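You operate a simulated robot arm through the tools that you are given. There is no shell and no other tool. Be economical: measure what you need, move in short steps, check, and stop when the job is done.

Carry out the task below with a simulated robot arm. There is one attempt and no reset: what you move stays moved.

JOB
Measure the short silver roll in the gauge and stand it on the seat with its size.
Fine: close the jaw on the roll, then slide the jaw back out.

The check looks at the end state, three seconds after you hand in, the way a careful person would. Anything else that was tipped, shoved, dropped, spilled or broken makes it a failure.

ROBOT AND FRAMES
A 7-joint arm with a two-finger gripper, hanging from a carriage that runs on a rail from [-2.582, 0.012] to [0.298, -0.001] (x, y) and turns from -5.864 to 6.144 rad about z. Base frame: it is fixed where the carriage stands at the start and does not move with it; the origin is on the floor, on the carriage's upright axis, x ahead of it, y to its left, z up; the surface under the hand at the start is at about z = 0.85. Units: m, rad, N and s.
With the tool pointing down near the work surface it reaches from about 0.1 to 0.5 m from the robot's upright axis, wherever it stands. Its first joint turns from -2.897 to 2.897 rad. Places, roughly: orange gauge jaw [0.1, 0.1, 0.9]; roll gauge [0, 0.1, 0.9]. Payload 1.37 kg.
Tool frame: the origin (TCP) lies between the finger pads and is the grasp point; the fingertips stand 0.016 m ahead of it; z points along the fingers, y is the line along which they close. Largest opening 0.092 m; the body of the gripper starts 0.074 m behind the TCP.
Orientation is told as [roll, pitch, yaw] about the base's x, y, z axes, in that order, counted from this pose: with the fingers straight down and closing along the base's y, the tool's x points along the base's -x, its y along +y and its z along -z.

CONTROLS
- The arm moves only by the tool step_arm. Its argument "steps" is text: rows parted by semicolons, each of 7 numbers parted by spaces: the shift along the tool's x, y, z in mm, then the turn, a rotation vector about the tool's x, y, z in degrees, then the finger opening in mm, from 0 to 92. In form: tx ty tz ax ay az jaw; .... A call has 1 to 12 rows; each row shifts and turns the commanded pose from where the row before left it, along the tool's axes as they then stand. Rows are played at 5 a second. More than 0.05 m and 0.15 rad between two rows, or a gripper value outside its range, and nothing of the call is played. A pose out of reach is approached as far as the arm can. The call stops where the force on the tool passes 40 N (or 10 N more than at its start, if that is more) or the arm is blocked; 0.2 s more then pass. Each finger halts on what it meets, pressing with about 26 N; the grip force reading is that of the motor and also rises with nothing between the fingers. The clock runs only during rows and for 0.2 s after the last one: add rows that do not move to give the fingers time. The reply holds the time, the measured pose of the TCP, the force on the tool along the base axes, the opening and the grip force, in the units named above and with some noise, with the torque about the TCP (base axes, N m) and any sound that the robot's microphone picked up, and new pictures: "pictures" is both (left out), scene, wrist or none.
- Cameras (640 x 400 px; columns grow to the right, rows downward): "scene" is now at [0.22, 0.0552, 1.7004]; the picture's right is [0.94, -0.35, 0.00], its down [-0.32, -0.87, -0.36] and it looks along [0.13, 0.34, -0.93] (base axes); focal length 261 px, centre (320, 200). "wrist" rides on the gripper at [0.071, 0.019, -0.111] in the tool frame; the picture's right is [-0.26, 0.96, 0.00], its down [-0.78, -0.21, -0.59] and it looks along [-0.57, -0.15, 0.81] (tool axes); focal length 280 px, centre (320, 200). There is no depth. A picture from a camera that has moved, and an enlarged one, comes with that camera's place and axes in the base frame and with its lens.
- slide_trunk(by): slides the trunk up (or, below 0, down) by that many m; the arm and the scene camera ride with it, the base frame stays. It gives what a move gives, with no picture.
- roll_base(legs): drives the robot by 1 to 6 legs, each [ahead, left, turn to the left] in m, m and rad, along the robot's own axes; the way and the turn of a leg run together, so that a leg with both is an arc; at most 1.5 m and 3.142 rad a leg. The arm and the cameras ride along, it lands a little off, and it stops where it bumps. It keeps to its track: a leg is cut to what the track allows. It gives what a move gives, and a new picture of the scene camera.
- aim_head(pan, tilt): turns the head with the scene camera to pan (to the left, within 2.705 rad either way) and tilt (down, from -0.506 to 1.204), counted from straight ahead of the robot. It gives what a move gives, and a new picture of the scene camera.
- enlarge(camera, box): a new picture of the part [left, top, right, bottom] of that camera's present view, enlarged. No time passes.
- hand_in(): hands the job in; it is judged then, once.

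Work in short steps. Places have to be worked out from the pictures, the camera data and where the tool is seen: move nearer, look again, correct. Check each grasp and each placing, and mend what went wrong. You have 120 turns and 260 pictures in all, those below and enlarged ones among them. Open the gripper and draw the arm clear of the work before you hand the job in, unless the task says otherwise; then end with one line.

The tools are called after "Request:" by a JSON object that holds its "api" and its "payload". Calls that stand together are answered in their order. step_arm: Moves the arm, as the interface text tells. Its arguments: {"type":"object","properties":{"steps":{"type":"string"},"pictures":{"type":"string","enum":["both","scene","wrist","none"]}},"required":["steps"]} The other tools are called the same way: slide_trunk (by) slides the trunk up or down; roll_base (legs) drives the base; aim_head (pan, tilt) turns the head that bears the scene camera; enlarge (camera, box) takes an enlarged picture of a part of a camera's view; hand_in () hands the job in.

At the start:

```text
time: 0.0
tcp_pos: [0.3578, 0.076, 1.1722]
tcp_rot: [0.0, 0.0, -0.001]
contact_force: [0.2, 0.8, -0.5]
moment: [-0.02, 0.02, 0.01]
grip_width: 0.0917
gripper_force: 0.1
trunk travel left (down, up): [-0.525, 0.135]
robot x, y, heading: [-0.0017, 0.0025, -0.001]
head pan, tilt: [1.218, 1.201]
```

scene: 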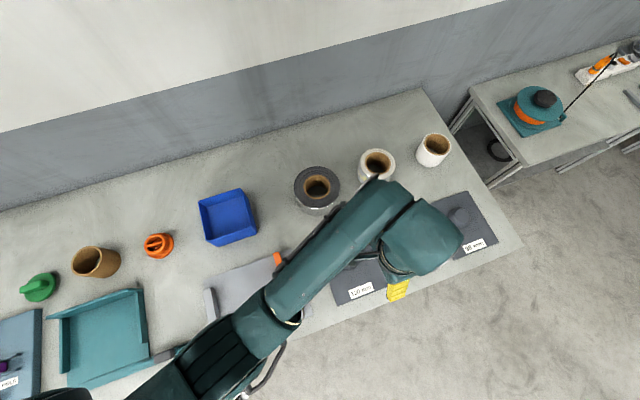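
wrist: 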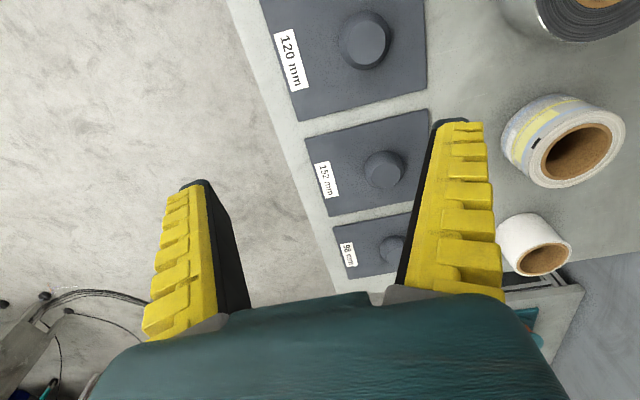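

The pictures show three rolls, three seats (120, 152, 98 mm) and a gauge partly hidden behind the arm. I'll enlarge to tell them apart.

Request:
{"api": "enlarge", "payload": {"camera": "scene", "box": [180, 120, 520, 320]}}

Request:
{"api": "enlarge", "payload": {"camera": "wrist", "box": [240, 0, 640, 280]}}

```text
1.88 times, centred on (350, 220) of scene
camera zoom: at [0.22, 0.0552, 1.7004], right [0.94, -0.35, 0.0], down [-0.32, -0.87, -0.36], along [0.13, 0.34, -0.93], focal length 492 px, centre (264, 162)
```

zoom: 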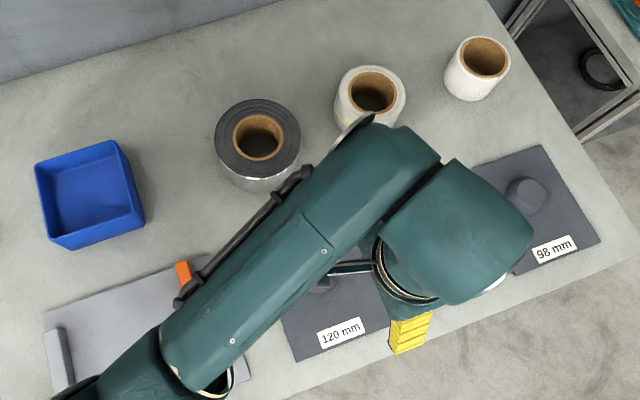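

```text
1.43 times, centred on (440, 140) of wrist
camera zoom: at [0.2875, 0.0968, 1.2829], right [0.26, 0.96, 0.0], down [0.78, -0.21, 0.59], along [0.57, -0.15, -0.81], focal length 401 px, centre (149, 286)
```

zoom: 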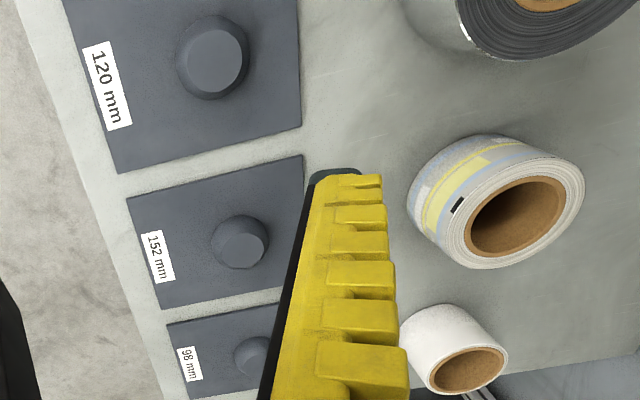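

The silver roll seems to be the wide grey one at about (0.34, 0.40), and the gauge is under the arm. I'll drive along the rail to +x so that the arm uncovers the gauge.

Request:
{"api": "roll_base", "payload": {"legs": [[0.28, 0, 0]]}}

Request:
{"api": "aim_head", "payload": {"pan": 2.2, "tilt": 1.1}}

```text
time: 1.9
tcp_pos: [0.635, 0.074, 1.1712]
tcp_rot: [0.0, 0.0, -0.001]
contact_force: [-0.5, 0.0, -0.7]
moment: [-0.01, 0.0, -0.01]
grip_width: 0.0923
gripper_force: 0.0
trunk travel left (down, up): [-0.525, 0.135]
robot x, y, heading: [0.279, 0.0016, 0.002]
head pan, tilt: [1.218, 1.201]
camera scene: at [0.4981, 0.0538, 1.7004], right [0.94, -0.35, 0.0], down [-0.32, -0.87, -0.36], along [0.13, 0.34, -0.93], focal length 261 px, centre (320, 200)
```

scene: 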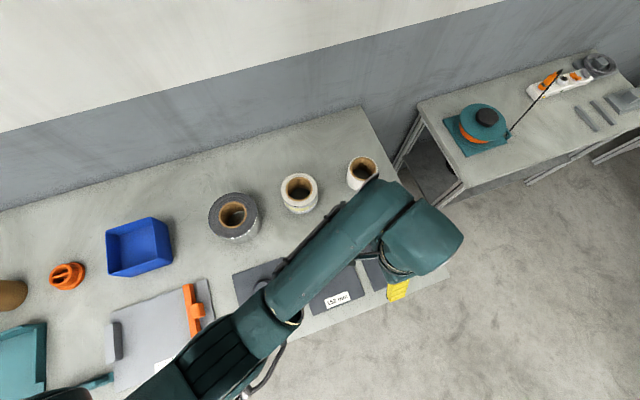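

```text
time: 3.2
tcp_pos: [0.6356, 0.0737, 1.1704]
tcp_rot: [0.0, 0.001, 0.001]
contact_force: [0.5, 0.6, -0.1]
moment: [0.0, -0.03, -0.04]
grip_width: 0.0918
gripper_force: 0.0
trunk travel left (down, up): [-0.525, 0.135]
robot x, y, heading: [0.2802, -0.0005, 0.002]
head pan, tilt: [2.201, 1.1]
camera scene: at [0.4416, 0.0524, 1.7064], right [0.81, 0.59, 0.0], down [0.52, -0.72, -0.45], along [-0.27, 0.37, -0.89], focal length 261 px, centre (320, 200)
```

scene: 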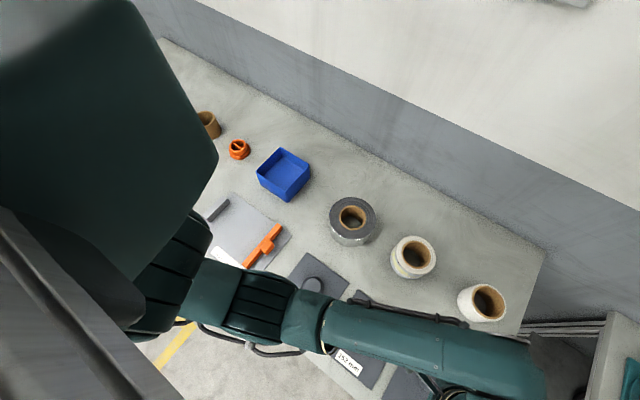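

From this side the gauge can be seen. I'll re-aim the head a little for a cleaner view of the gauge scale.

Request:
{"api": "aim_head", "payload": {"pan": 1.6, "tilt": 1.2}}

```text
time: 4.2
tcp_pos: [0.6347, 0.0747, 1.1712]
tcp_rot: [-0.001, -0.002, 0.0]
contact_force: [0.4, 0.6, -0.1]
moment: [-0.02, -0.03, 0.01]
grip_width: 0.0918
gripper_force: 0.0
trunk travel left (down, up): [-0.525, 0.135]
robot x, y, heading: [0.2779, 0.0008, -0.005]
head pan, tilt: [1.6, 1.201]
camera scene: at [0.477, 0.0572, 1.7005], right [1.0, 0.03, 0.0], down [0.03, -0.93, -0.36], along [-0.01, 0.36, -0.93], focal length 261 px, centre (320, 200)
```

scene: 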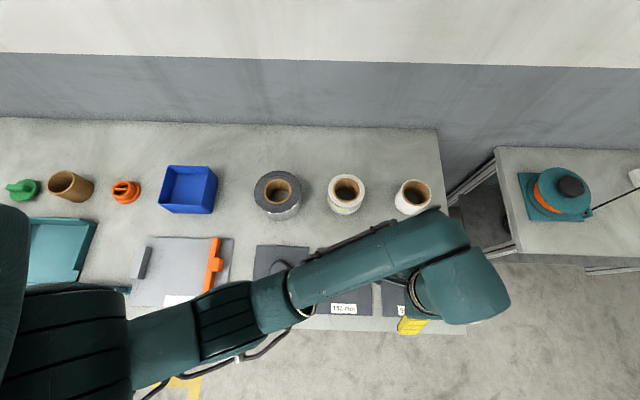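

Request:
{"api": "enlarge", "payload": {"camera": "scene", "box": [110, 150, 310, 320]}}

Request:
{"api": "enlarge", "payload": {"camera": "scene", "box": [230, 160, 450, 330]}}

```text
2.35 times, centred on (210, 235) of scene
camera zoom: at [0.477, 0.0572, 1.7005], right [1.0, 0.03, 0.0], down [0.03, -0.93, -0.36], along [-0.01, 0.36, -0.93], focal length 614 px, centre (579, 118)
```

zoom: 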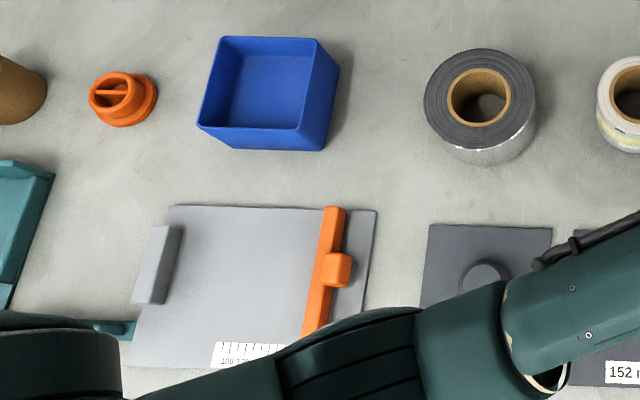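

```text
2.35 times, centred on (340, 245) of scene
camera zoom: at [0.477, 0.0572, 1.7005], right [1.0, 0.03, 0.0], down [0.03, -0.93, -0.36], along [-0.01, 0.36, -0.93], focal length 614 px, centre (273, 94)
```

zoom: 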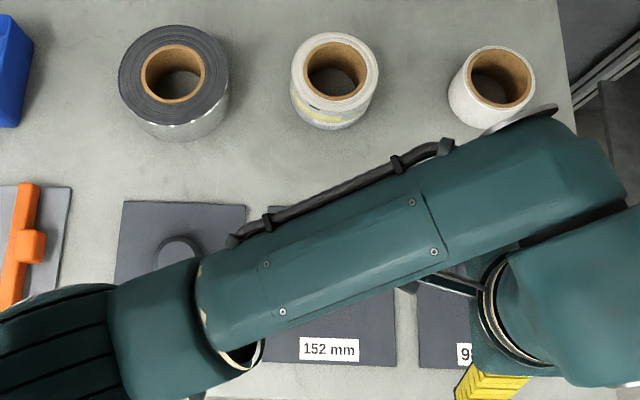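

The gauge has a fixed grey jaw on the left and an orange slide with a handle on the right. The silver roll is about 0.155 m wide, so I'll grip its wall with one finger in the core. First I'll move over near its front wall for a better look.

Request:
{"api": "step_arm", "payload": {"steps": "36 26 0 0 0 0 92;36 26 0 0 0 0 92;36 26 0 0 0 0 92;36 26 0 0 0 0 92;36 26 0 0 0 0 92;36 26 0 0 0 0 92;36 26 0 0 0 0 92;36 26 0 0 0 0 92;0 0 0 0 0 0 92"}}

```text
time: 6.2
tcp_pos: [0.3488, 0.2828, 1.1701]
tcp_rot: [0.004, -0.002, 0.0]
contact_force: [0.1, -0.2, -0.3]
moment: [0.03, -0.01, -0.01]
grip_width: 0.0919
gripper_force: 0.1
trunk travel left (down, up): [-0.525, 0.135]
robot x, y, heading: [0.2773, -0.0006, 0.002]
head pan, tilt: [1.6, 1.201]
camera scene: at [0.4771, 0.0573, 1.7004], right [1.0, 0.03, 0.0], down [0.03, -0.93, -0.36], along [-0.01, 0.36, -0.93], focal length 261 px, centre (320, 200)
camera wrist: at [0.2789, 0.3032, 1.2814], right [0.26, 0.96, 0.0], down [0.78, -0.21, 0.59], along [0.57, -0.15, -0.81], focal length 280 px, centre (320, 200)
```

scene: 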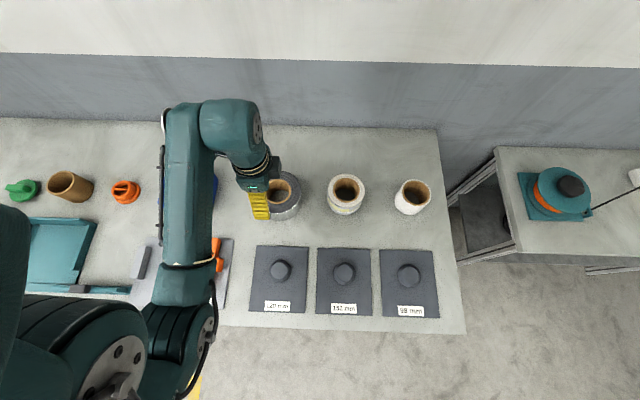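
wrist: 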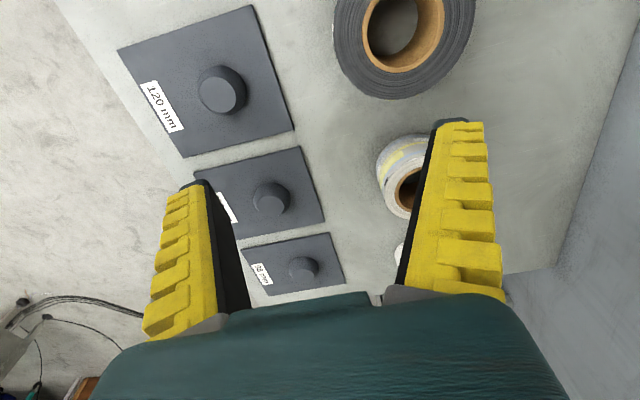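

Now the seats are clear in both views. I'll enlarge them to get the seat and roll geometry.

Request:
{"api": "enlarge", "payload": {"camera": "scene", "box": [220, 160, 460, 330]}}

Request:
{"api": "enlarge", "payload": {"camera": "wrist", "box": [100, 0, 500, 300]}}

```text
2.35 times, centred on (340, 245) of scene
camera zoom: at [0.4771, 0.0573, 1.7004], right [1.0, 0.03, 0.0], down [0.03, -0.93, -0.36], along [-0.01, 0.36, -0.93], focal length 614 px, centre (273, 94)
```

zoom: 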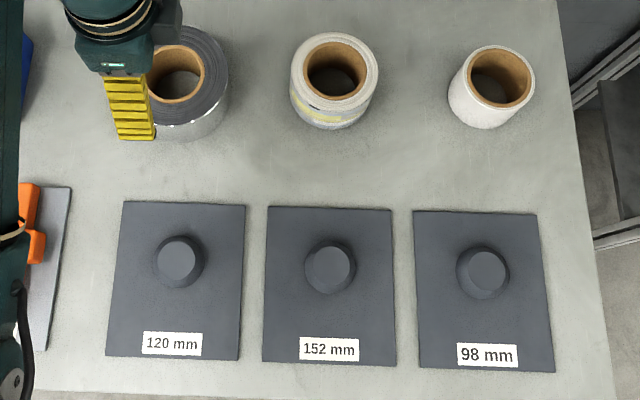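

```text
1.33 times, centred on (300, 150) of wrist
camera zoom: at [0.2789, 0.3032, 1.2814], right [0.26, 0.96, 0.0], down [0.78, -0.21, 0.59], along [0.57, -0.15, -0.81], focal length 374 px, centre (347, 267)
```

zoom: 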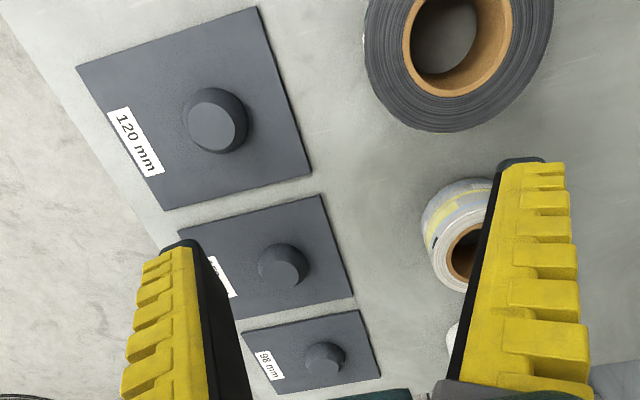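

I judge the silver roll's centre to be near (0.33, 0.39), and the 152 seat's peg near (0.55, 0.13). I'll move lower and slightly behind the roll for a closer wrist view.

Request:
{"api": "step_arm", "payload": {"steps": "20 12 30 0 0 0 92;20 12 30 0 0 0 92;20 12 30 0 0 0 92;19 13 30 0 0 0 92;0 0 0 0 0 0 92"}}

Request:
{"api": "enlarge", "payload": {"camera": "scene", "box": [200, 130, 340, 240]}}

```text
time: 7.4
tcp_pos: [0.2686, 0.3327, 1.0518]
tcp_rot: [0.001, -0.001, 0.0]
contact_force: [-0.1, 0.6, 0.1]
moment: [0.02, -0.03, 0.02]
grip_width: 0.0919
gripper_force: 0.1
trunk travel left (down, up): [-0.525, 0.135]
robot x, y, heading: [0.2752, -0.0032, 0.005]
head pan, tilt: [1.6, 1.201]
camera scene: at [0.4771, 0.0572, 1.7004], right [1.0, 0.03, 0.0], down [0.03, -0.93, -0.36], along [-0.01, 0.36, -0.93], focal length 261 px, centre (320, 200)
camera wrist: at [0.1985, 0.3538, 1.1628], right [0.26, 0.96, 0.0], down [0.78, -0.21, 0.59], along [0.57, -0.15, -0.81], focal length 280 px, centre (320, 200)
```

scene: 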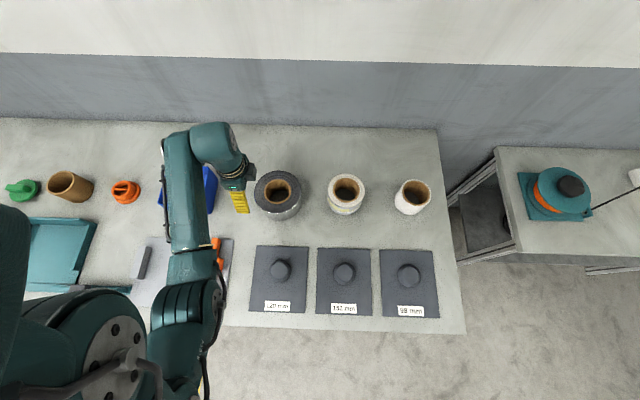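
wrist: 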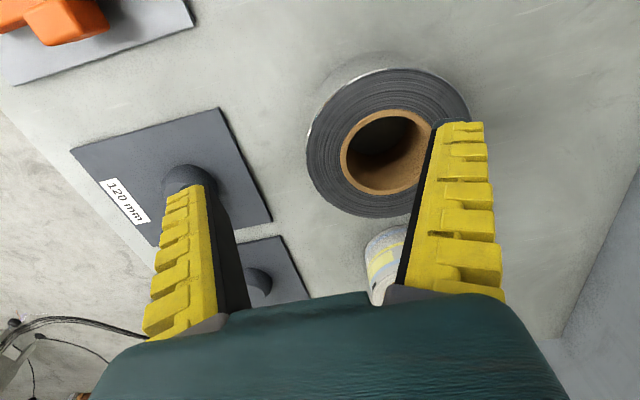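

```text
3.64 times, centred on (270, 185) of scene
camera zoom: at [0.4771, 0.0572, 1.7004], right [1.0, 0.03, 0.0], down [0.03, -0.93, -0.36], along [-0.01, 0.36, -0.93], focal length 949 px, centre (502, 254)
```

zoom: 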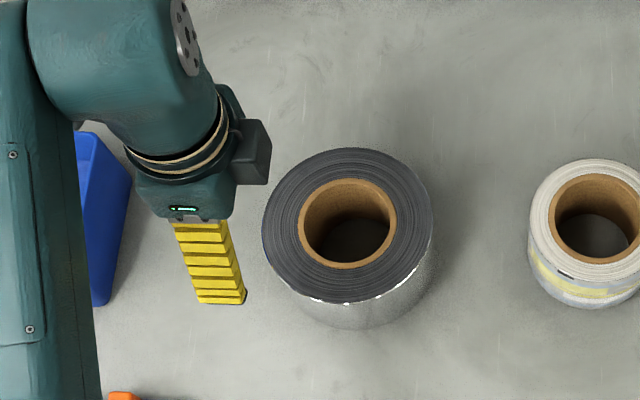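

From both views the roll's centre is at about (0.327, 0.386), its top at z≈0.912, its diameter about 0.153 and its hole about 0.08. I'll move above the front wall with the jaw at 70 mm.

Request:
{"api": "step_arm", "payload": {"steps": "-20 -2 20 0 0 0 80;-20 -2 20 0 0 0 70;-18 -1 20 0 0 0 70;0 0 25 0 0 0 70;0 0 0 0 0 0 70"}}

Request:
{"api": "enlarge", "payload": {"camera": "scene", "box": [200, 130, 340, 240]}}

```text
time: 8.6
tcp_pos: [0.3278, 0.3273, 0.9669]
tcp_rot: [0.0, 0.002, 0.001]
contact_force: [-0.8, -0.4, 0.3]
moment: [0.01, 0.03, -0.01]
grip_width: 0.072
gripper_force: 0.9
trunk travel left (down, up): [-0.525, 0.135]
robot x, y, heading: [0.2786, -0.0013, 0.004]
head pan, tilt: [1.6, 1.201]
camera scene: at [0.4771, 0.0572, 1.7004], right [1.0, 0.03, 0.0], down [0.03, -0.93, -0.36], along [-0.01, 0.36, -0.93], focal length 261 px, centre (320, 200)
camera wrist: at [0.2575, 0.3478, 1.0782], right [0.26, 0.96, 0.0], down [0.78, -0.21, 0.59], along [0.57, -0.15, -0.81], focal length 280 px, centre (320, 200)
```

scene: 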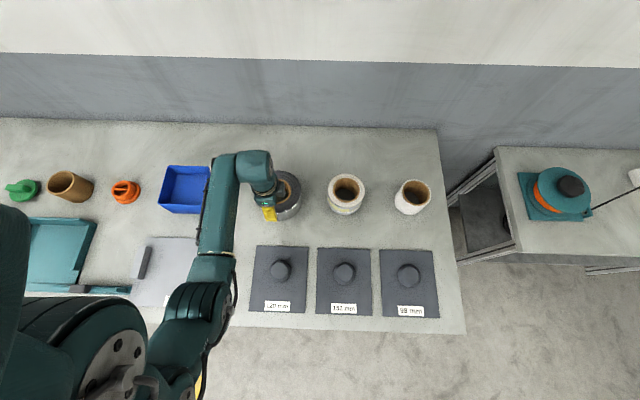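
wrist: 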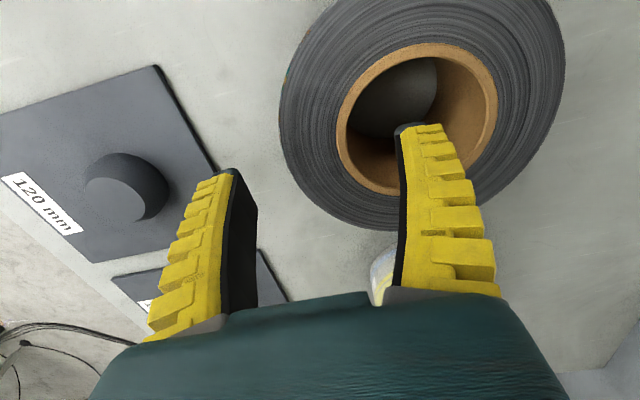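

```text
3.64 times, centred on (270, 185) of scene
camera zoom: at [0.4771, 0.0572, 1.7004], right [1.0, 0.03, 0.0], down [0.03, -0.93, -0.36], along [-0.01, 0.36, -0.93], focal length 949 px, centre (502, 254)
```

zoom: 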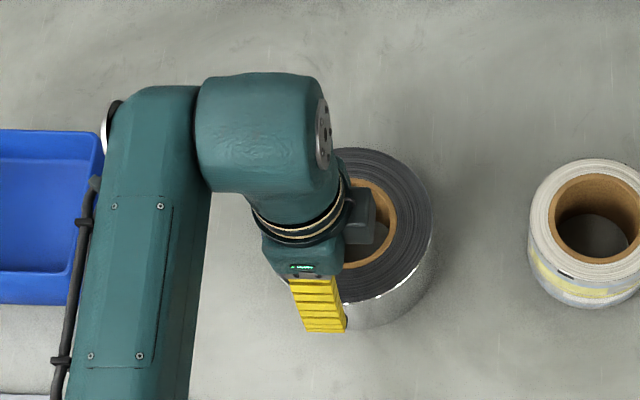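

The fingers straddle the front wall: the core's near edge is at about y=0.347 and the outer face at about 0.311. I'll go down so that the tips sit about 28 mm below the top.

Request:
{"api": "step_arm", "payload": {"steps": "-2 1 20 0 0 0 70;0 0 20 0 0 0 70;0 0 17 0 0 0 70;0 0 10 0 0 0 70;0 0 0 0 0 0 70"}}

```text
time: 9.8
tcp_pos: [0.3279, 0.327, 0.8999]
tcp_rot: [0.001, -0.002, 0.001]
contact_force: [0.2, -0.5, -0.3]
moment: [0.04, -0.03, -0.01]
grip_width: 0.0718
gripper_force: 1.5
trunk travel left (down, up): [-0.525, 0.135]
robot x, y, heading: [0.2755, 0.0004, 0.004]
head pan, tilt: [1.6, 1.201]
camera scene: at [0.4771, 0.0572, 1.7004], right [1.0, 0.03, 0.0], down [0.03, -0.93, -0.36], along [-0.01, 0.36, -0.93], focal length 261 px, centre (320, 200)
camera wrist: at [0.2586, 0.3486, 1.0105], right [0.26, 0.96, 0.0], down [0.78, -0.21, 0.59], along [0.57, -0.15, -0.81], focal length 280 px, centre (320, 200)
```

scene: 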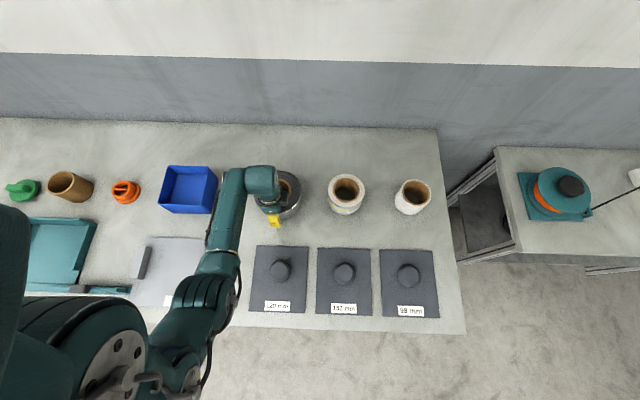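
wrist: 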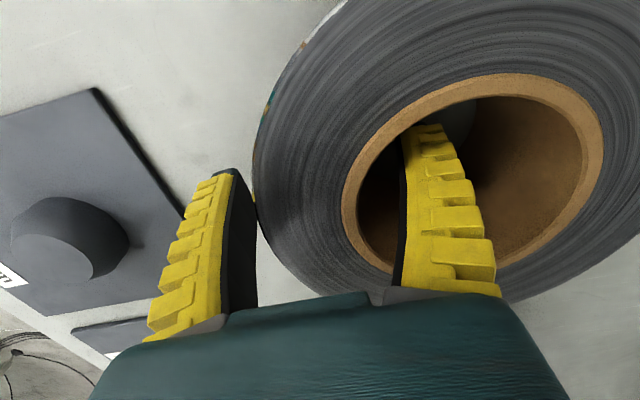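

One finger is in the core and one outside. I'll close.

Request:
{"api": "step_arm", "payload": {"steps": "0 0 0 0 0 0 55;0 0 0 0 0 0 45;0 0 0 0 0 0 35;0 0 0 0 0 0 25;0 0 0 0 0 0 15;0 0 0 0 0 0 15;0 0 0 0 0 0 15", "pictures": "wrist"}}

```text
time: 11.4
tcp_pos: [0.3291, 0.3266, 0.8991]
tcp_rot: [0.001, 0.0, 0.001]
contact_force: [0.2, -5.7, 10.8]
moment: [-0.06, -0.07, -0.06]
grip_width: 0.0314
gripper_force: 26.3
trunk travel left (down, up): [-0.525, 0.135]
robot x, y, heading: [0.2806, -0.0016, -0.002]
head pan, tilt: [1.6, 1.201]
camera wrist: at [0.2587, 0.348, 1.0108], right [0.26, 0.96, 0.0], down [0.78, -0.21, 0.59], along [0.57, -0.15, -0.81], focal length 280 px, centre (320, 200)
```

wrist: 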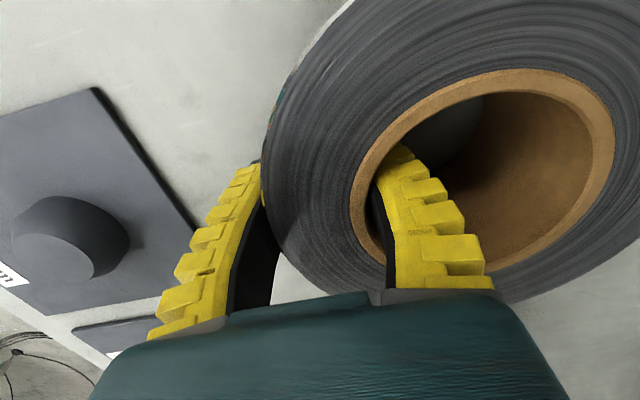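

It is gripped at 31 mm with 26 N. I'll make a small test lift.

Request:
{"api": "step_arm", "payload": {"steps": "0 0 -10 0 0 0 15;0 0 -15 0 0 0 15;0 0 -15 0 0 0 15;0 0 0 0 0 0 15;0 0 0 0 0 0 15"}}

Request:
{"api": "enlarge", "payload": {"camera": "scene", "box": [200, 130, 340, 240]}}

```text
time: 12.6
tcp_pos: [0.3292, 0.3299, 0.9421]
tcp_rot: [0.004, -0.003, -0.002]
contact_force: [-3.4, -12.0, 34.8]
moment: [-0.38, -0.42, -0.32]
grip_width: 0.0212
gripper_force: 26.1
trunk travel left (down, up): [-0.525, 0.135]
robot x, y, heading: [0.278, -0.005, 0.001]
head pan, tilt: [1.6, 1.201]
camera scene: at [0.4769, 0.057, 1.701], right [1.0, 0.03, 0.0], down [0.03, -0.93, -0.36], along [-0.01, 0.36, -0.93], focal length 261 px, centre (320, 200)
camera wrist: at [0.2587, 0.35, 1.0534], right [0.26, 0.96, 0.0], down [0.78, -0.21, 0.59], along [0.57, -0.15, -0.81], focal length 280 px, centre (320, 200)
```

scene: 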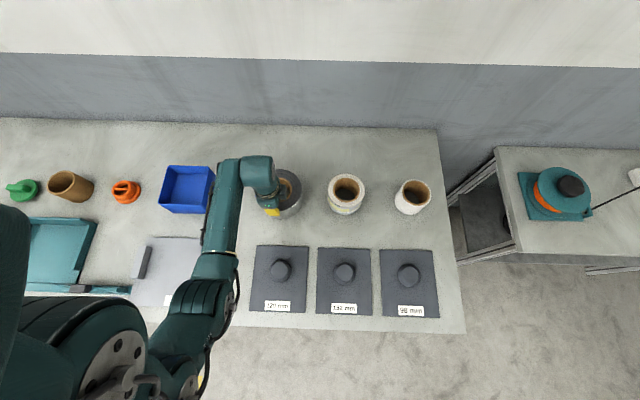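
wrist: 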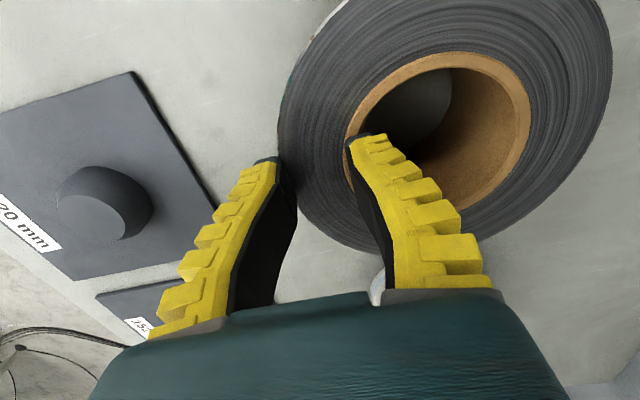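

```text
3.64 times, centred on (270, 185) of scene
camera zoom: at [0.4769, 0.057, 1.701], right [1.0, 0.03, 0.0], down [0.03, -0.93, -0.36], along [-0.01, 0.36, -0.93], focal length 949 px, centre (502, 254)
```

zoom: 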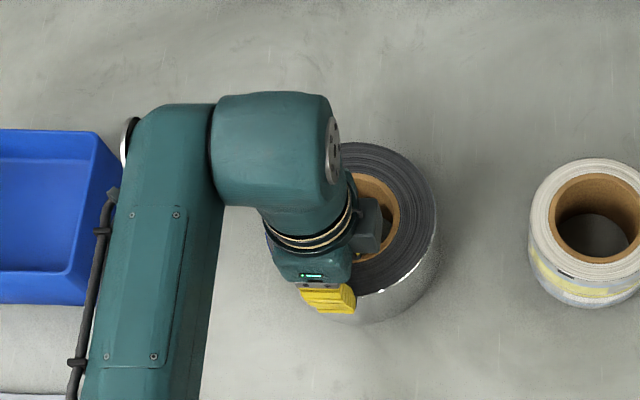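

The fingers flex at the tips, and the roll may only be part lifted. I'll hold still and read again.

Request:
{"api": "step_arm", "payload": {"steps": "0 0 0 0 0 0 15;0 0 0 0 0 0 15"}}

Request:
{"api": "enlarge", "payload": {"camera": "scene", "box": [240, 150, 320, 230]}}

```text
time: 13.2
tcp_pos: [0.3296, 0.3317, 0.9434]
tcp_rot: [0.008, -0.005, 0.0]
contact_force: [-3.4, -11.0, 26.2]
moment: [-0.31, -0.31, -0.01]
grip_width: 0.0182
gripper_force: 26.1
trunk travel left (down, up): [-0.525, 0.135]
robot x, y, heading: [0.2776, 0.0017, -0.002]
head pan, tilt: [1.6, 1.201]
stopped in row 2: the force on the tool passed its limit at 47 N (the readings are from after the stop); the commanded pose is now the measured one
camera scene: at [0.4769, 0.0569, 1.7001], right [1.0, 0.03, 0.0], down [0.03, -0.93, -0.36], along [-0.01, 0.36, -0.93], focal length 261 px, centre (320, 200)
camera wrist: at [0.2588, 0.351, 1.0544], right [0.26, 0.97, 0.01], down [0.78, -0.22, 0.59], along [0.57, -0.15, -0.81], focal length 280 px, centre (320, 200)
```

scene: 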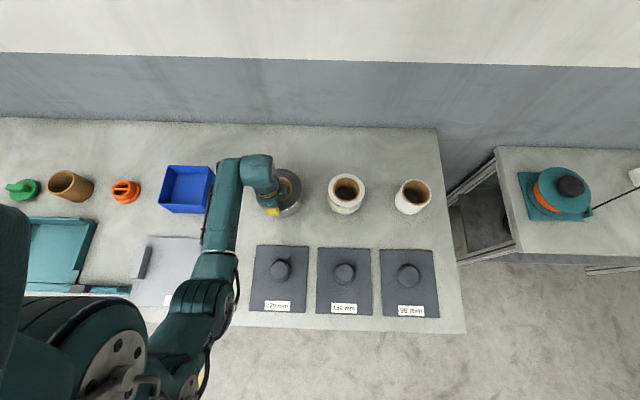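
wrist: 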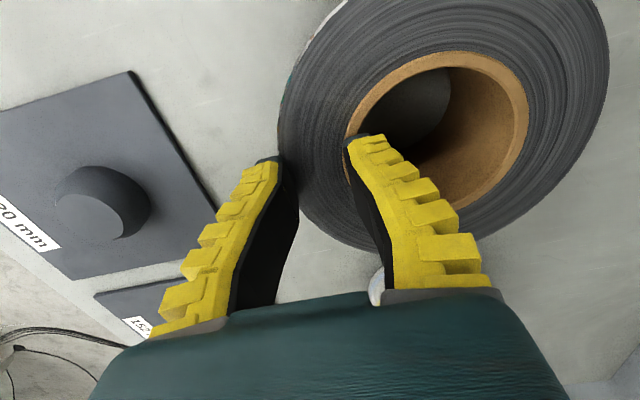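

```text
5.00 times, centred on (280, 190) of scene
camera zoom: at [0.4769, 0.0569, 1.7001], right [1.0, 0.03, 0.0], down [0.03, -0.93, -0.36], along [-0.01, 0.36, -0.93], focal length 1306 px, centre (520, 250)
```

zoom: 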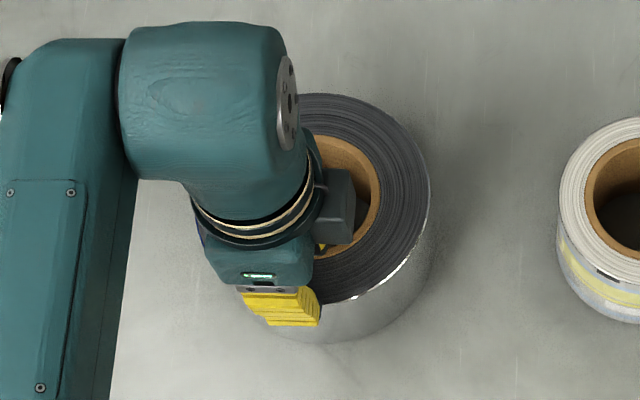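

The roll has slid a few mm in +y but does not appear to have risen, so the grip at the tips is slipping. I'll open and look at the resting state.

Request:
{"api": "step_arm", "payload": {"steps": "0 0 0 0 0 0 35;0 0 0 0 0 0 50;0 0 0 0 0 0 65;0 0 0 0 0 0 65"}}

Request:
{"api": "enlarge", "payload": {"camera": "scene", "box": [200, 130, 340, 240]}}

```text
time: 14.2
tcp_pos: [0.3298, 0.3297, 0.9421]
tcp_rot: [0.002, -0.004, -0.001]
contact_force: [0.1, 0.1, 0.7]
moment: [-0.01, -0.04, 0.01]
grip_width: 0.0675
gripper_force: 0.9
trunk travel left (down, up): [-0.525, 0.135]
robot x, y, heading: [0.2784, -0.0008, -0.002]
head pan, tilt: [1.6, 1.201]
camera scene: at [0.4771, 0.0572, 1.7004], right [1.0, 0.03, 0.0], down [0.03, -0.93, -0.36], along [-0.01, 0.36, -0.93], focal length 261 px, centre (320, 200)
camera wrist: at [0.2589, 0.3504, 1.0526], right [0.26, 0.97, 0.0], down [0.78, -0.21, 0.59], along [0.57, -0.15, -0.81], focal length 280 px, centre (320, 200)
```

scene: 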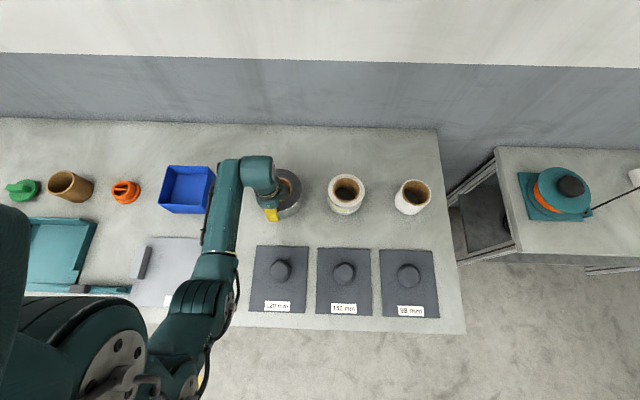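
wrist: 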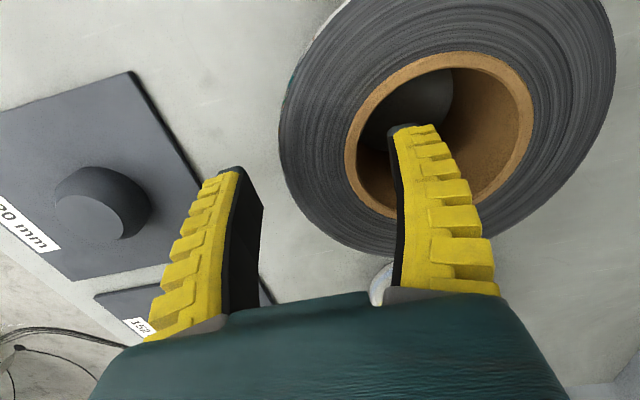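

```text
3.64 times, centred on (270, 185) of scene
camera zoom: at [0.4771, 0.0572, 1.7004], right [1.0, 0.03, 0.0], down [0.03, -0.93, -0.36], along [-0.01, 0.36, -0.93], focal length 949 px, centre (502, 254)
```

zoom: 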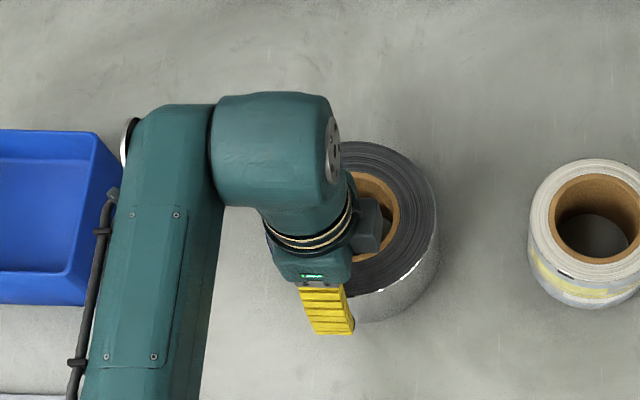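

The roll rests flat, with its centre now at about (0.334, 0.395). I'll go deeper, with the pads centred on the wall height, and close more gently.

Request:
{"api": "step_arm", "payload": {"steps": "-4 5 10 0 0 0 66;0 0 20 0 0 0 66;0 0 20 0 0 0 66;0 0 10 0 0 0 66;0 0 0 0 0 0 66;0 0 0 0 0 0 55;0 0 0 0 0 0 45;0 0 0 0 0 0 36;0 0 0 0 0 0 30;0 0 0 0 0 0 28;0 0 0 0 0 0 28"}}

```text
time: 16.6
tcp_pos: [0.3328, 0.3348, 0.882]
tcp_rot: [0.002, -0.003, 0.0]
contact_force: [-0.8, -3.5, 4.0]
moment: [0.08, -0.14, 0.11]
grip_width: 0.0316
gripper_force: 25.8
trunk travel left (down, up): [-0.525, 0.135]
robot x, y, heading: [0.2798, -0.0015, -0.001]
head pan, tilt: [1.6, 1.201]
camera scene: at [0.477, 0.057, 1.7005], right [1.0, 0.03, 0.0], down [0.03, -0.93, -0.36], along [-0.01, 0.36, -0.93], focal length 261 px, centre (320, 200)
camera wrist: at [0.2623, 0.3551, 0.9922], right [0.26, 0.97, 0.0], down [0.78, -0.21, 0.59], along [0.57, -0.15, -0.81], focal length 280 px, centre (320, 200)
```

scene: 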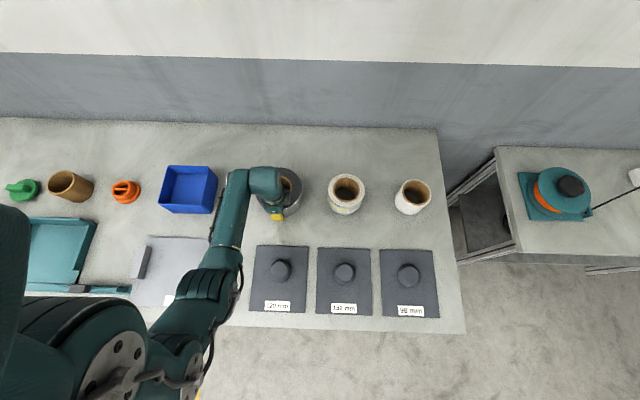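
wrist: 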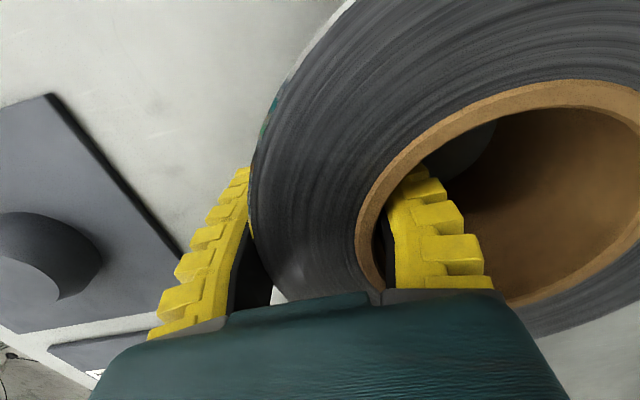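

It is gripped at 31.6 mm. I'll lift slowly.

Request:
{"api": "step_arm", "payload": {"steps": "0 0 -5 0 0 0 28;0 0 -5 0 0 0 28;0 0 -5 0 0 0 28;0 0 -5 0 0 0 28;0 0 0 0 0 0 28"}}

Request:
{"api": "enlarge", "payload": {"camera": "scene", "box": [200, 130, 340, 240]}}

```text
time: 17.8
tcp_pos: [0.332, 0.3344, 0.9017]
tcp_rot: [0.003, -0.001, 0.0]
contact_force: [0.3, 0.1, -9.4]
moment: [-0.52, 0.0, -0.01]
grip_width: 0.0315
gripper_force: 25.7
trunk travel left (down, up): [-0.525, 0.135]
robot x, y, heading: [0.2773, -0.0039, 0.001]
head pan, tilt: [1.6, 1.201]
camera scene: at [0.477, 0.057, 1.7004], right [1.0, 0.03, 0.0], down [0.03, -0.93, -0.36], along [-0.01, 0.36, -0.93], focal length 261 px, centre (320, 200)
camera wrist: at [0.2624, 0.3553, 1.0119], right [0.26, 0.97, 0.0], down [0.78, -0.21, 0.59], along [0.57, -0.15, -0.81], focal length 280 px, centre (320, 200)
```

scene: 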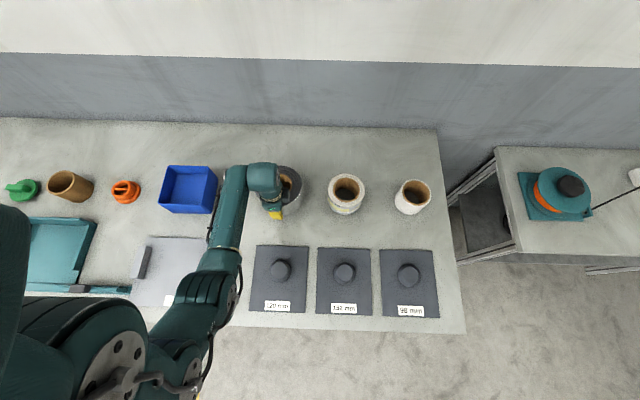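
wrist: 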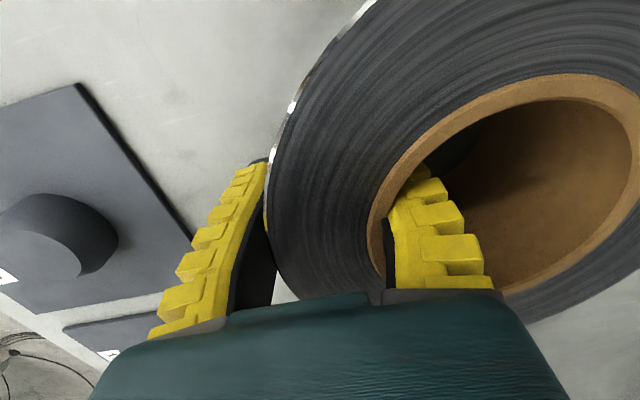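

```text
3.64 times, centred on (270, 185) of scene
camera zoom: at [0.477, 0.057, 1.7004], right [1.0, 0.03, 0.0], down [0.03, -0.93, -0.36], along [-0.01, 0.36, -0.93], focal length 949 px, centre (502, 254)
```

zoom: 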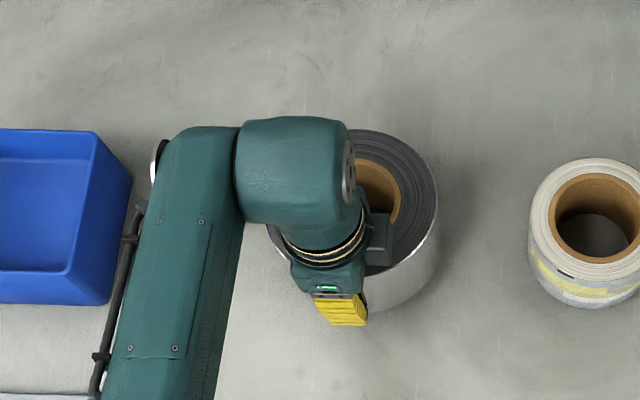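

It holds (9.4 N, about 0.95 kg) with some sag. I'll lift it higher.

Request:
{"api": "step_arm", "payload": {"steps": "0 0 -10 0 0 0 28;0 0 -15 0 0 0 28;0 0 -15 0 0 0 28;0 0 -15 0 0 0 28;0 0 -15 0 0 0 28;0 0 -15 0 0 0 28;0 0 -15 0 0 0 28;0 0 0 0 0 0 28"}}

Request:
{"api": "enlarge", "payload": {"camera": "scene", "box": [200, 130, 340, 240]}}

```text
time: 19.6
tcp_pos: [0.3343, 0.3342, 1.0012]
tcp_rot: [0.002, -0.003, 0.0]
contact_force: [0.1, -0.3, -10.1]
moment: [-0.55, -0.01, 0.02]
grip_width: 0.031
gripper_force: 26.4
trunk travel left (down, up): [-0.525, 0.135]
robot x, y, heading: [0.2785, -0.0049, 0.001]
head pan, tilt: [1.6, 1.201]
camera scene: at [0.477, 0.057, 1.7004], right [1.0, 0.03, 0.0], down [0.03, -0.93, -0.36], along [-0.01, 0.36, -0.93], focal length 261 px, centre (320, 200)
camera wrist: at [0.2633, 0.3545, 1.1126], right [0.26, 0.97, 0.0], down [0.78, -0.21, 0.59], along [0.57, -0.15, -0.81], focal length 280 px, centre (320, 200)
```

scene: 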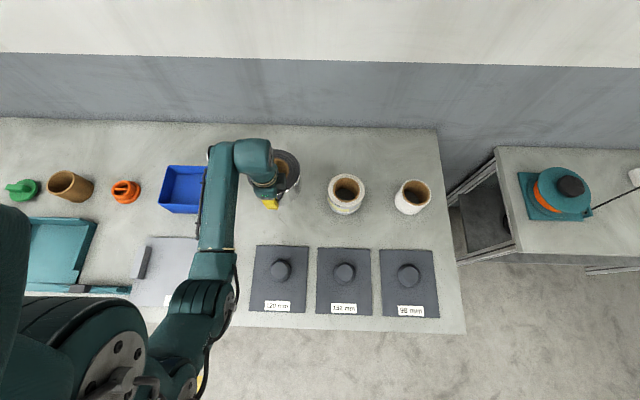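
wrist: 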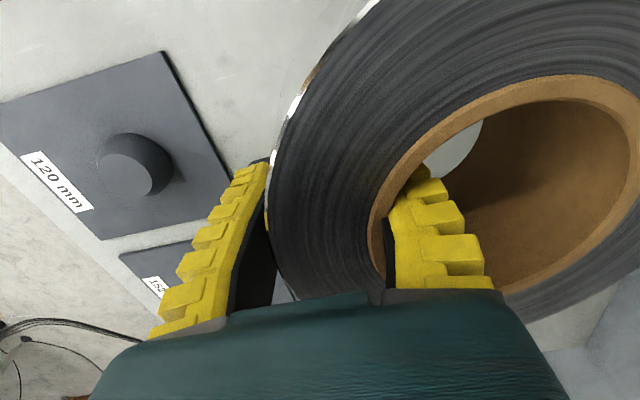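

```text
3.64 times, centred on (270, 185) of scene
camera zoom: at [0.477, 0.057, 1.7004], right [1.0, 0.03, 0.0], down [0.03, -0.93, -0.36], along [-0.01, 0.36, -0.93], focal length 949 px, centre (502, 254)
```

zoom: 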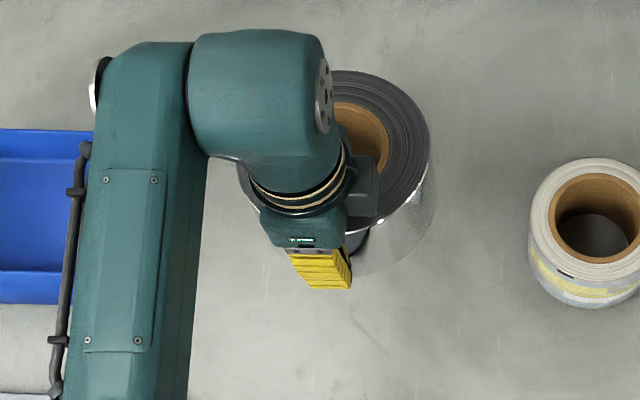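

The roll is secure. The fixed jaw's face is near x≈-0.05, the orange bar's face near x≈0.125, and the gauge centre line at y≈0.15. I'll raise the roll and ride the carriage back so that the gauge sits comfortably ahead.

Request:
{"api": "step_arm", "payload": {"steps": "0 0 -20 0 0 0 28;0 0 -20 0 0 0 28;0 0 -20 0 0 0 28;0 0 -20 0 0 0 28;0 0 -10 0 0 0 28;0 0 0 0 0 0 28", "pictures": "none"}}

Request:
{"api": "roll_base", "payload": {"legs": [[-0.24, 0, 0], [-0.24, 0, 0]]}}

```text
time: 21.0
tcp_pos: [0.3327, 0.3355, 1.0922]
tcp_rot: [0.003, 0.0, -0.001]
contact_force: [0.1, -0.6, -8.6]
moment: [-0.57, 0.03, 0.01]
grip_width: 0.0313
gripper_force: 26.4
trunk travel left (down, up): [-0.525, 0.135]
robot x, y, heading: [0.2762, -0.0027, -0.001]
head pan, tilt: [1.6, 1.201]
```

```text
time: 24.1
tcp_pos: [-0.1476, 0.3368, 1.0913]
tcp_rot: [0.004, -0.001, 0.004]
contact_force: [-0.3, -0.9, -8.9]
moment: [-0.52, 0.06, -0.04]
grip_width: 0.0307
gripper_force: 26.1
trunk travel left (down, up): [-0.525, 0.135]
robot x, y, heading: [-0.198, 0.0019, 0.001]
head pan, tilt: [1.6, 1.201]
camera scene: at [-0.002, 0.0598, 1.7004], right [1.0, 0.03, 0.0], down [0.03, -0.93, -0.36], along [-0.01, 0.36, -0.93], focal length 261 px, centre (320, 200)
```

scene: 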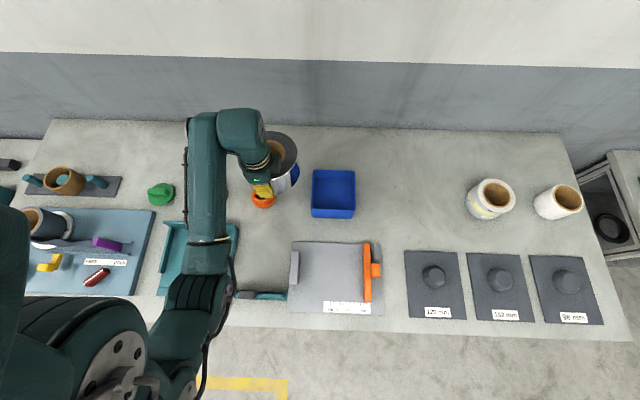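

Now the gauge is fully visible from nearly overhead. I'll enlarge it.

Request:
{"api": "enlarge", "payload": {"camera": "scene", "box": [270, 225, 400, 325]}}

Request:
{"api": "enlarge", "payload": {"camera": "scene", "box": [210, 110, 340, 220]}}

```text
4.00 times, centred on (335, 275) of scene
camera zoom: at [-0.002, 0.0598, 1.7004], right [1.0, 0.03, 0.0], down [0.03, -0.93, -0.36], along [-0.01, 0.36, -0.93], focal length 1044 px, centre (260, -100)
```

zoom: 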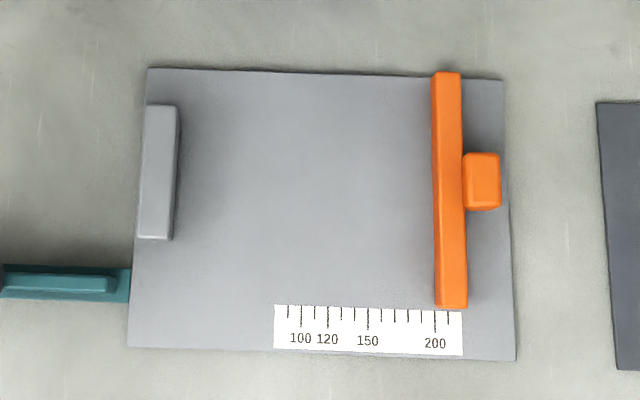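

```text
3.64 times, centred on (275, 165) of scene
camera zoom: at [-0.002, 0.0598, 1.7004], right [1.0, 0.03, 0.0], down [0.03, -0.93, -0.36], along [-0.01, 0.36, -0.93], focal length 949 px, centre (484, 327)
```

zoom: 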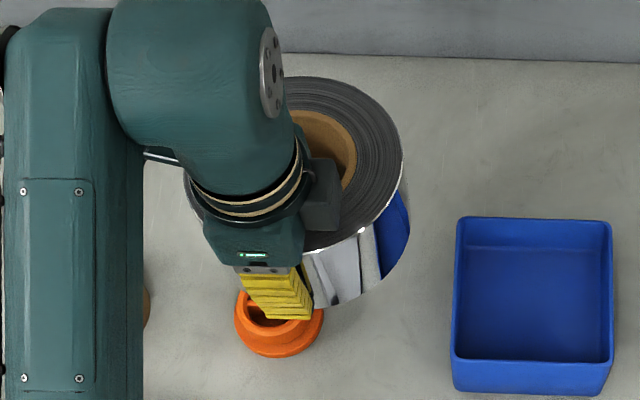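

The scale reads 200 now. The fixed face is at x≈-0.065, the bar face at ≈0.131, the centre line at y≈0.152, and the handle at about (0.165, 0.153). I'll carry the roll so that its centre comes over (0.033, 0.152).

Request:
{"api": "step_arm", "payload": {"steps": "-23 -30 0 0 0 0 28;-23 -30 0 0 0 0 28;-23 -30 0 0 0 0 28;-23 -31 0 0 0 0 28;-22 -31 0 0 0 0 28;-22 -31 0 0 0 0 28;-22 -31 0 0 0 0 28;-22 -31 0 0 0 0 28;0 0 20 0 0 0 28;0 0 20 0 0 0 28;0 0 0 0 0 0 28"}}

Request:
{"api": "enlarge", "payload": {"camera": "scene", "box": [270, 200, 420, 325]}}

```text
time: 26.5
tcp_pos: [0.0333, 0.0931, 1.0505]
tcp_rot: [0.003, -0.001, 0.003]
contact_force: [0.3, -0.5, -9.3]
moment: [-0.53, 0.02, -0.02]
grip_width: 0.0303
gripper_force: 25.7
trunk travel left (down, up): [-0.525, 0.135]
robot x, y, heading: [-0.2004, 0.0033, 0.005]
head pan, tilt: [1.6, 1.201]
camera scene: at [-0.0021, 0.0599, 1.7004], right [1.0, 0.03, 0.0], down [0.03, -0.93, -0.36], along [-0.01, 0.36, -0.93], focal length 261 px, centre (320, 200)
camera wrist: at [-0.0363, 0.1128, 1.1612], right [0.26, 0.97, 0.0], down [0.78, -0.21, 0.59], along [0.57, -0.15, -0.81], focal length 280 px, centre (320, 200)
```

scene: 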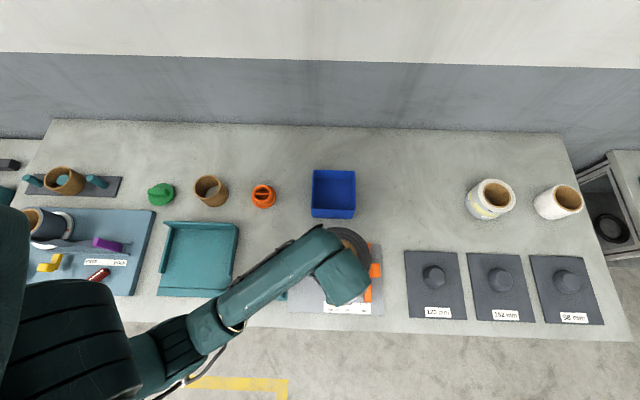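
wrist: 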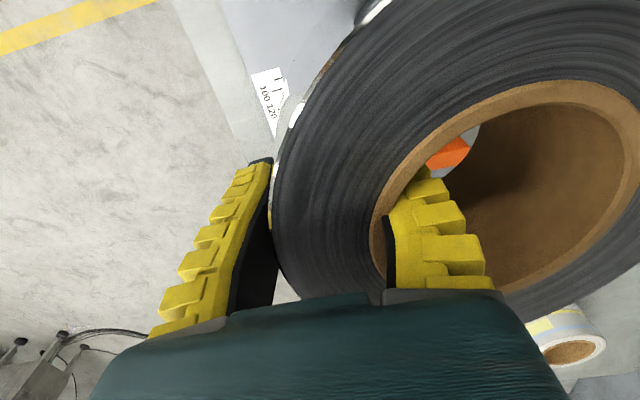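

```text
3.20 times, centred on (345, 262) of scene
camera zoom: at [-0.0021, 0.0599, 1.7004], right [1.0, 0.03, 0.0], down [0.03, -0.93, -0.36], along [-0.01, 0.36, -0.93], focal length 836 px, centre (240, 0)
```

zoom: 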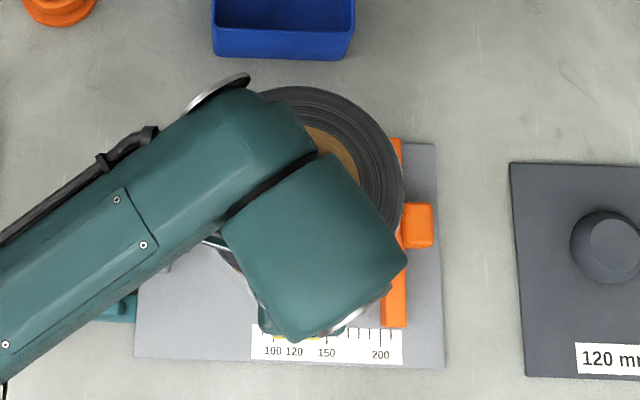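

The roll is lined up over the gauge. I'll shift it 4 mm in -x and lower it until it is near the plate.

Request:
{"api": "step_arm", "payload": {"steps": "4 0 20 0 0 0 28;0 0 25 0 0 0 28;0 0 25 0 0 0 28;0 0 25 0 0 0 28;0 0 15 0 0 0 28;0 0 0 0 0 0 28"}}

Request:
{"api": "enlarge", "payload": {"camera": "scene", "box": [270, 200, 420, 325]}}

```text
time: 27.9
tcp_pos: [0.0292, 0.0936, 0.9406]
tcp_rot: [0.003, -0.002, 0.004]
contact_force: [0.2, -0.1, -9.3]
moment: [-0.57, 0.01, 0.04]
grip_width: 0.0304
gripper_force: 25.8
trunk travel left (down, up): [-0.525, 0.135]
robot x, y, heading: [-0.201, 0.0004, -0.002]
head pan, tilt: [1.6, 1.201]
camera scene: at [-0.0021, 0.0599, 1.7004], right [1.0, 0.03, 0.0], down [0.03, -0.93, -0.36], along [-0.01, 0.36, -0.93], focal length 261 px, centre (320, 200)
camera wrist: at [-0.0409, 0.1138, 1.0512], right [0.26, 0.97, 0.0], down [0.78, -0.21, 0.59], along [0.57, -0.15, -0.81], focal length 280 px, centre (320, 200)
```

scene: 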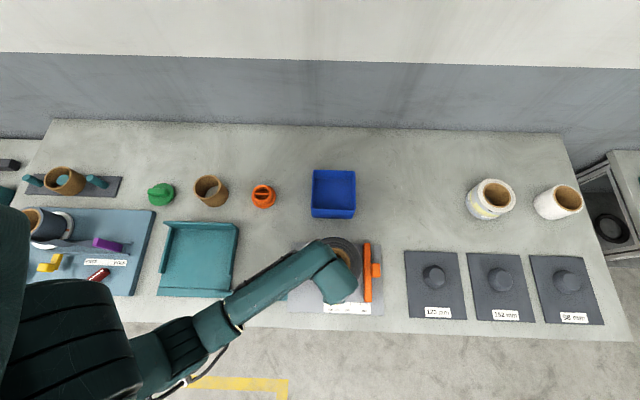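
wrist: 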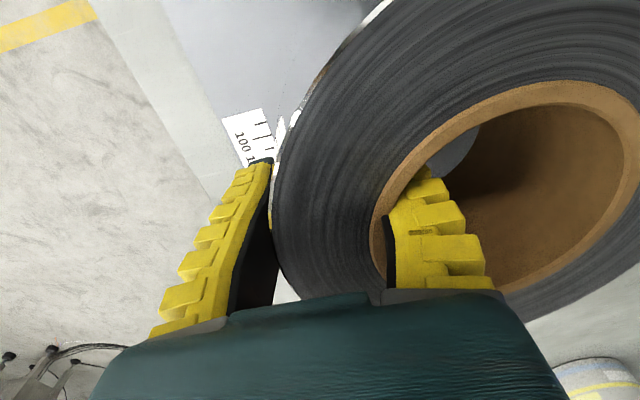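

```text
3.20 times, centred on (345, 262) of scene
camera zoom: at [-0.0021, 0.0599, 1.7004], right [1.0, 0.03, 0.0], down [0.03, -0.93, -0.36], along [-0.01, 0.36, -0.93], focal length 836 px, centre (240, 0)
```

zoom: 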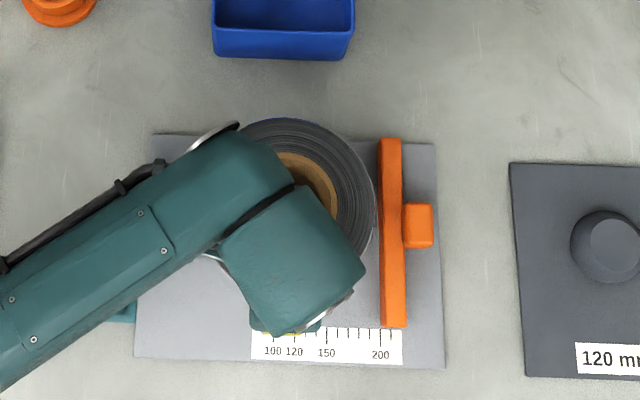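

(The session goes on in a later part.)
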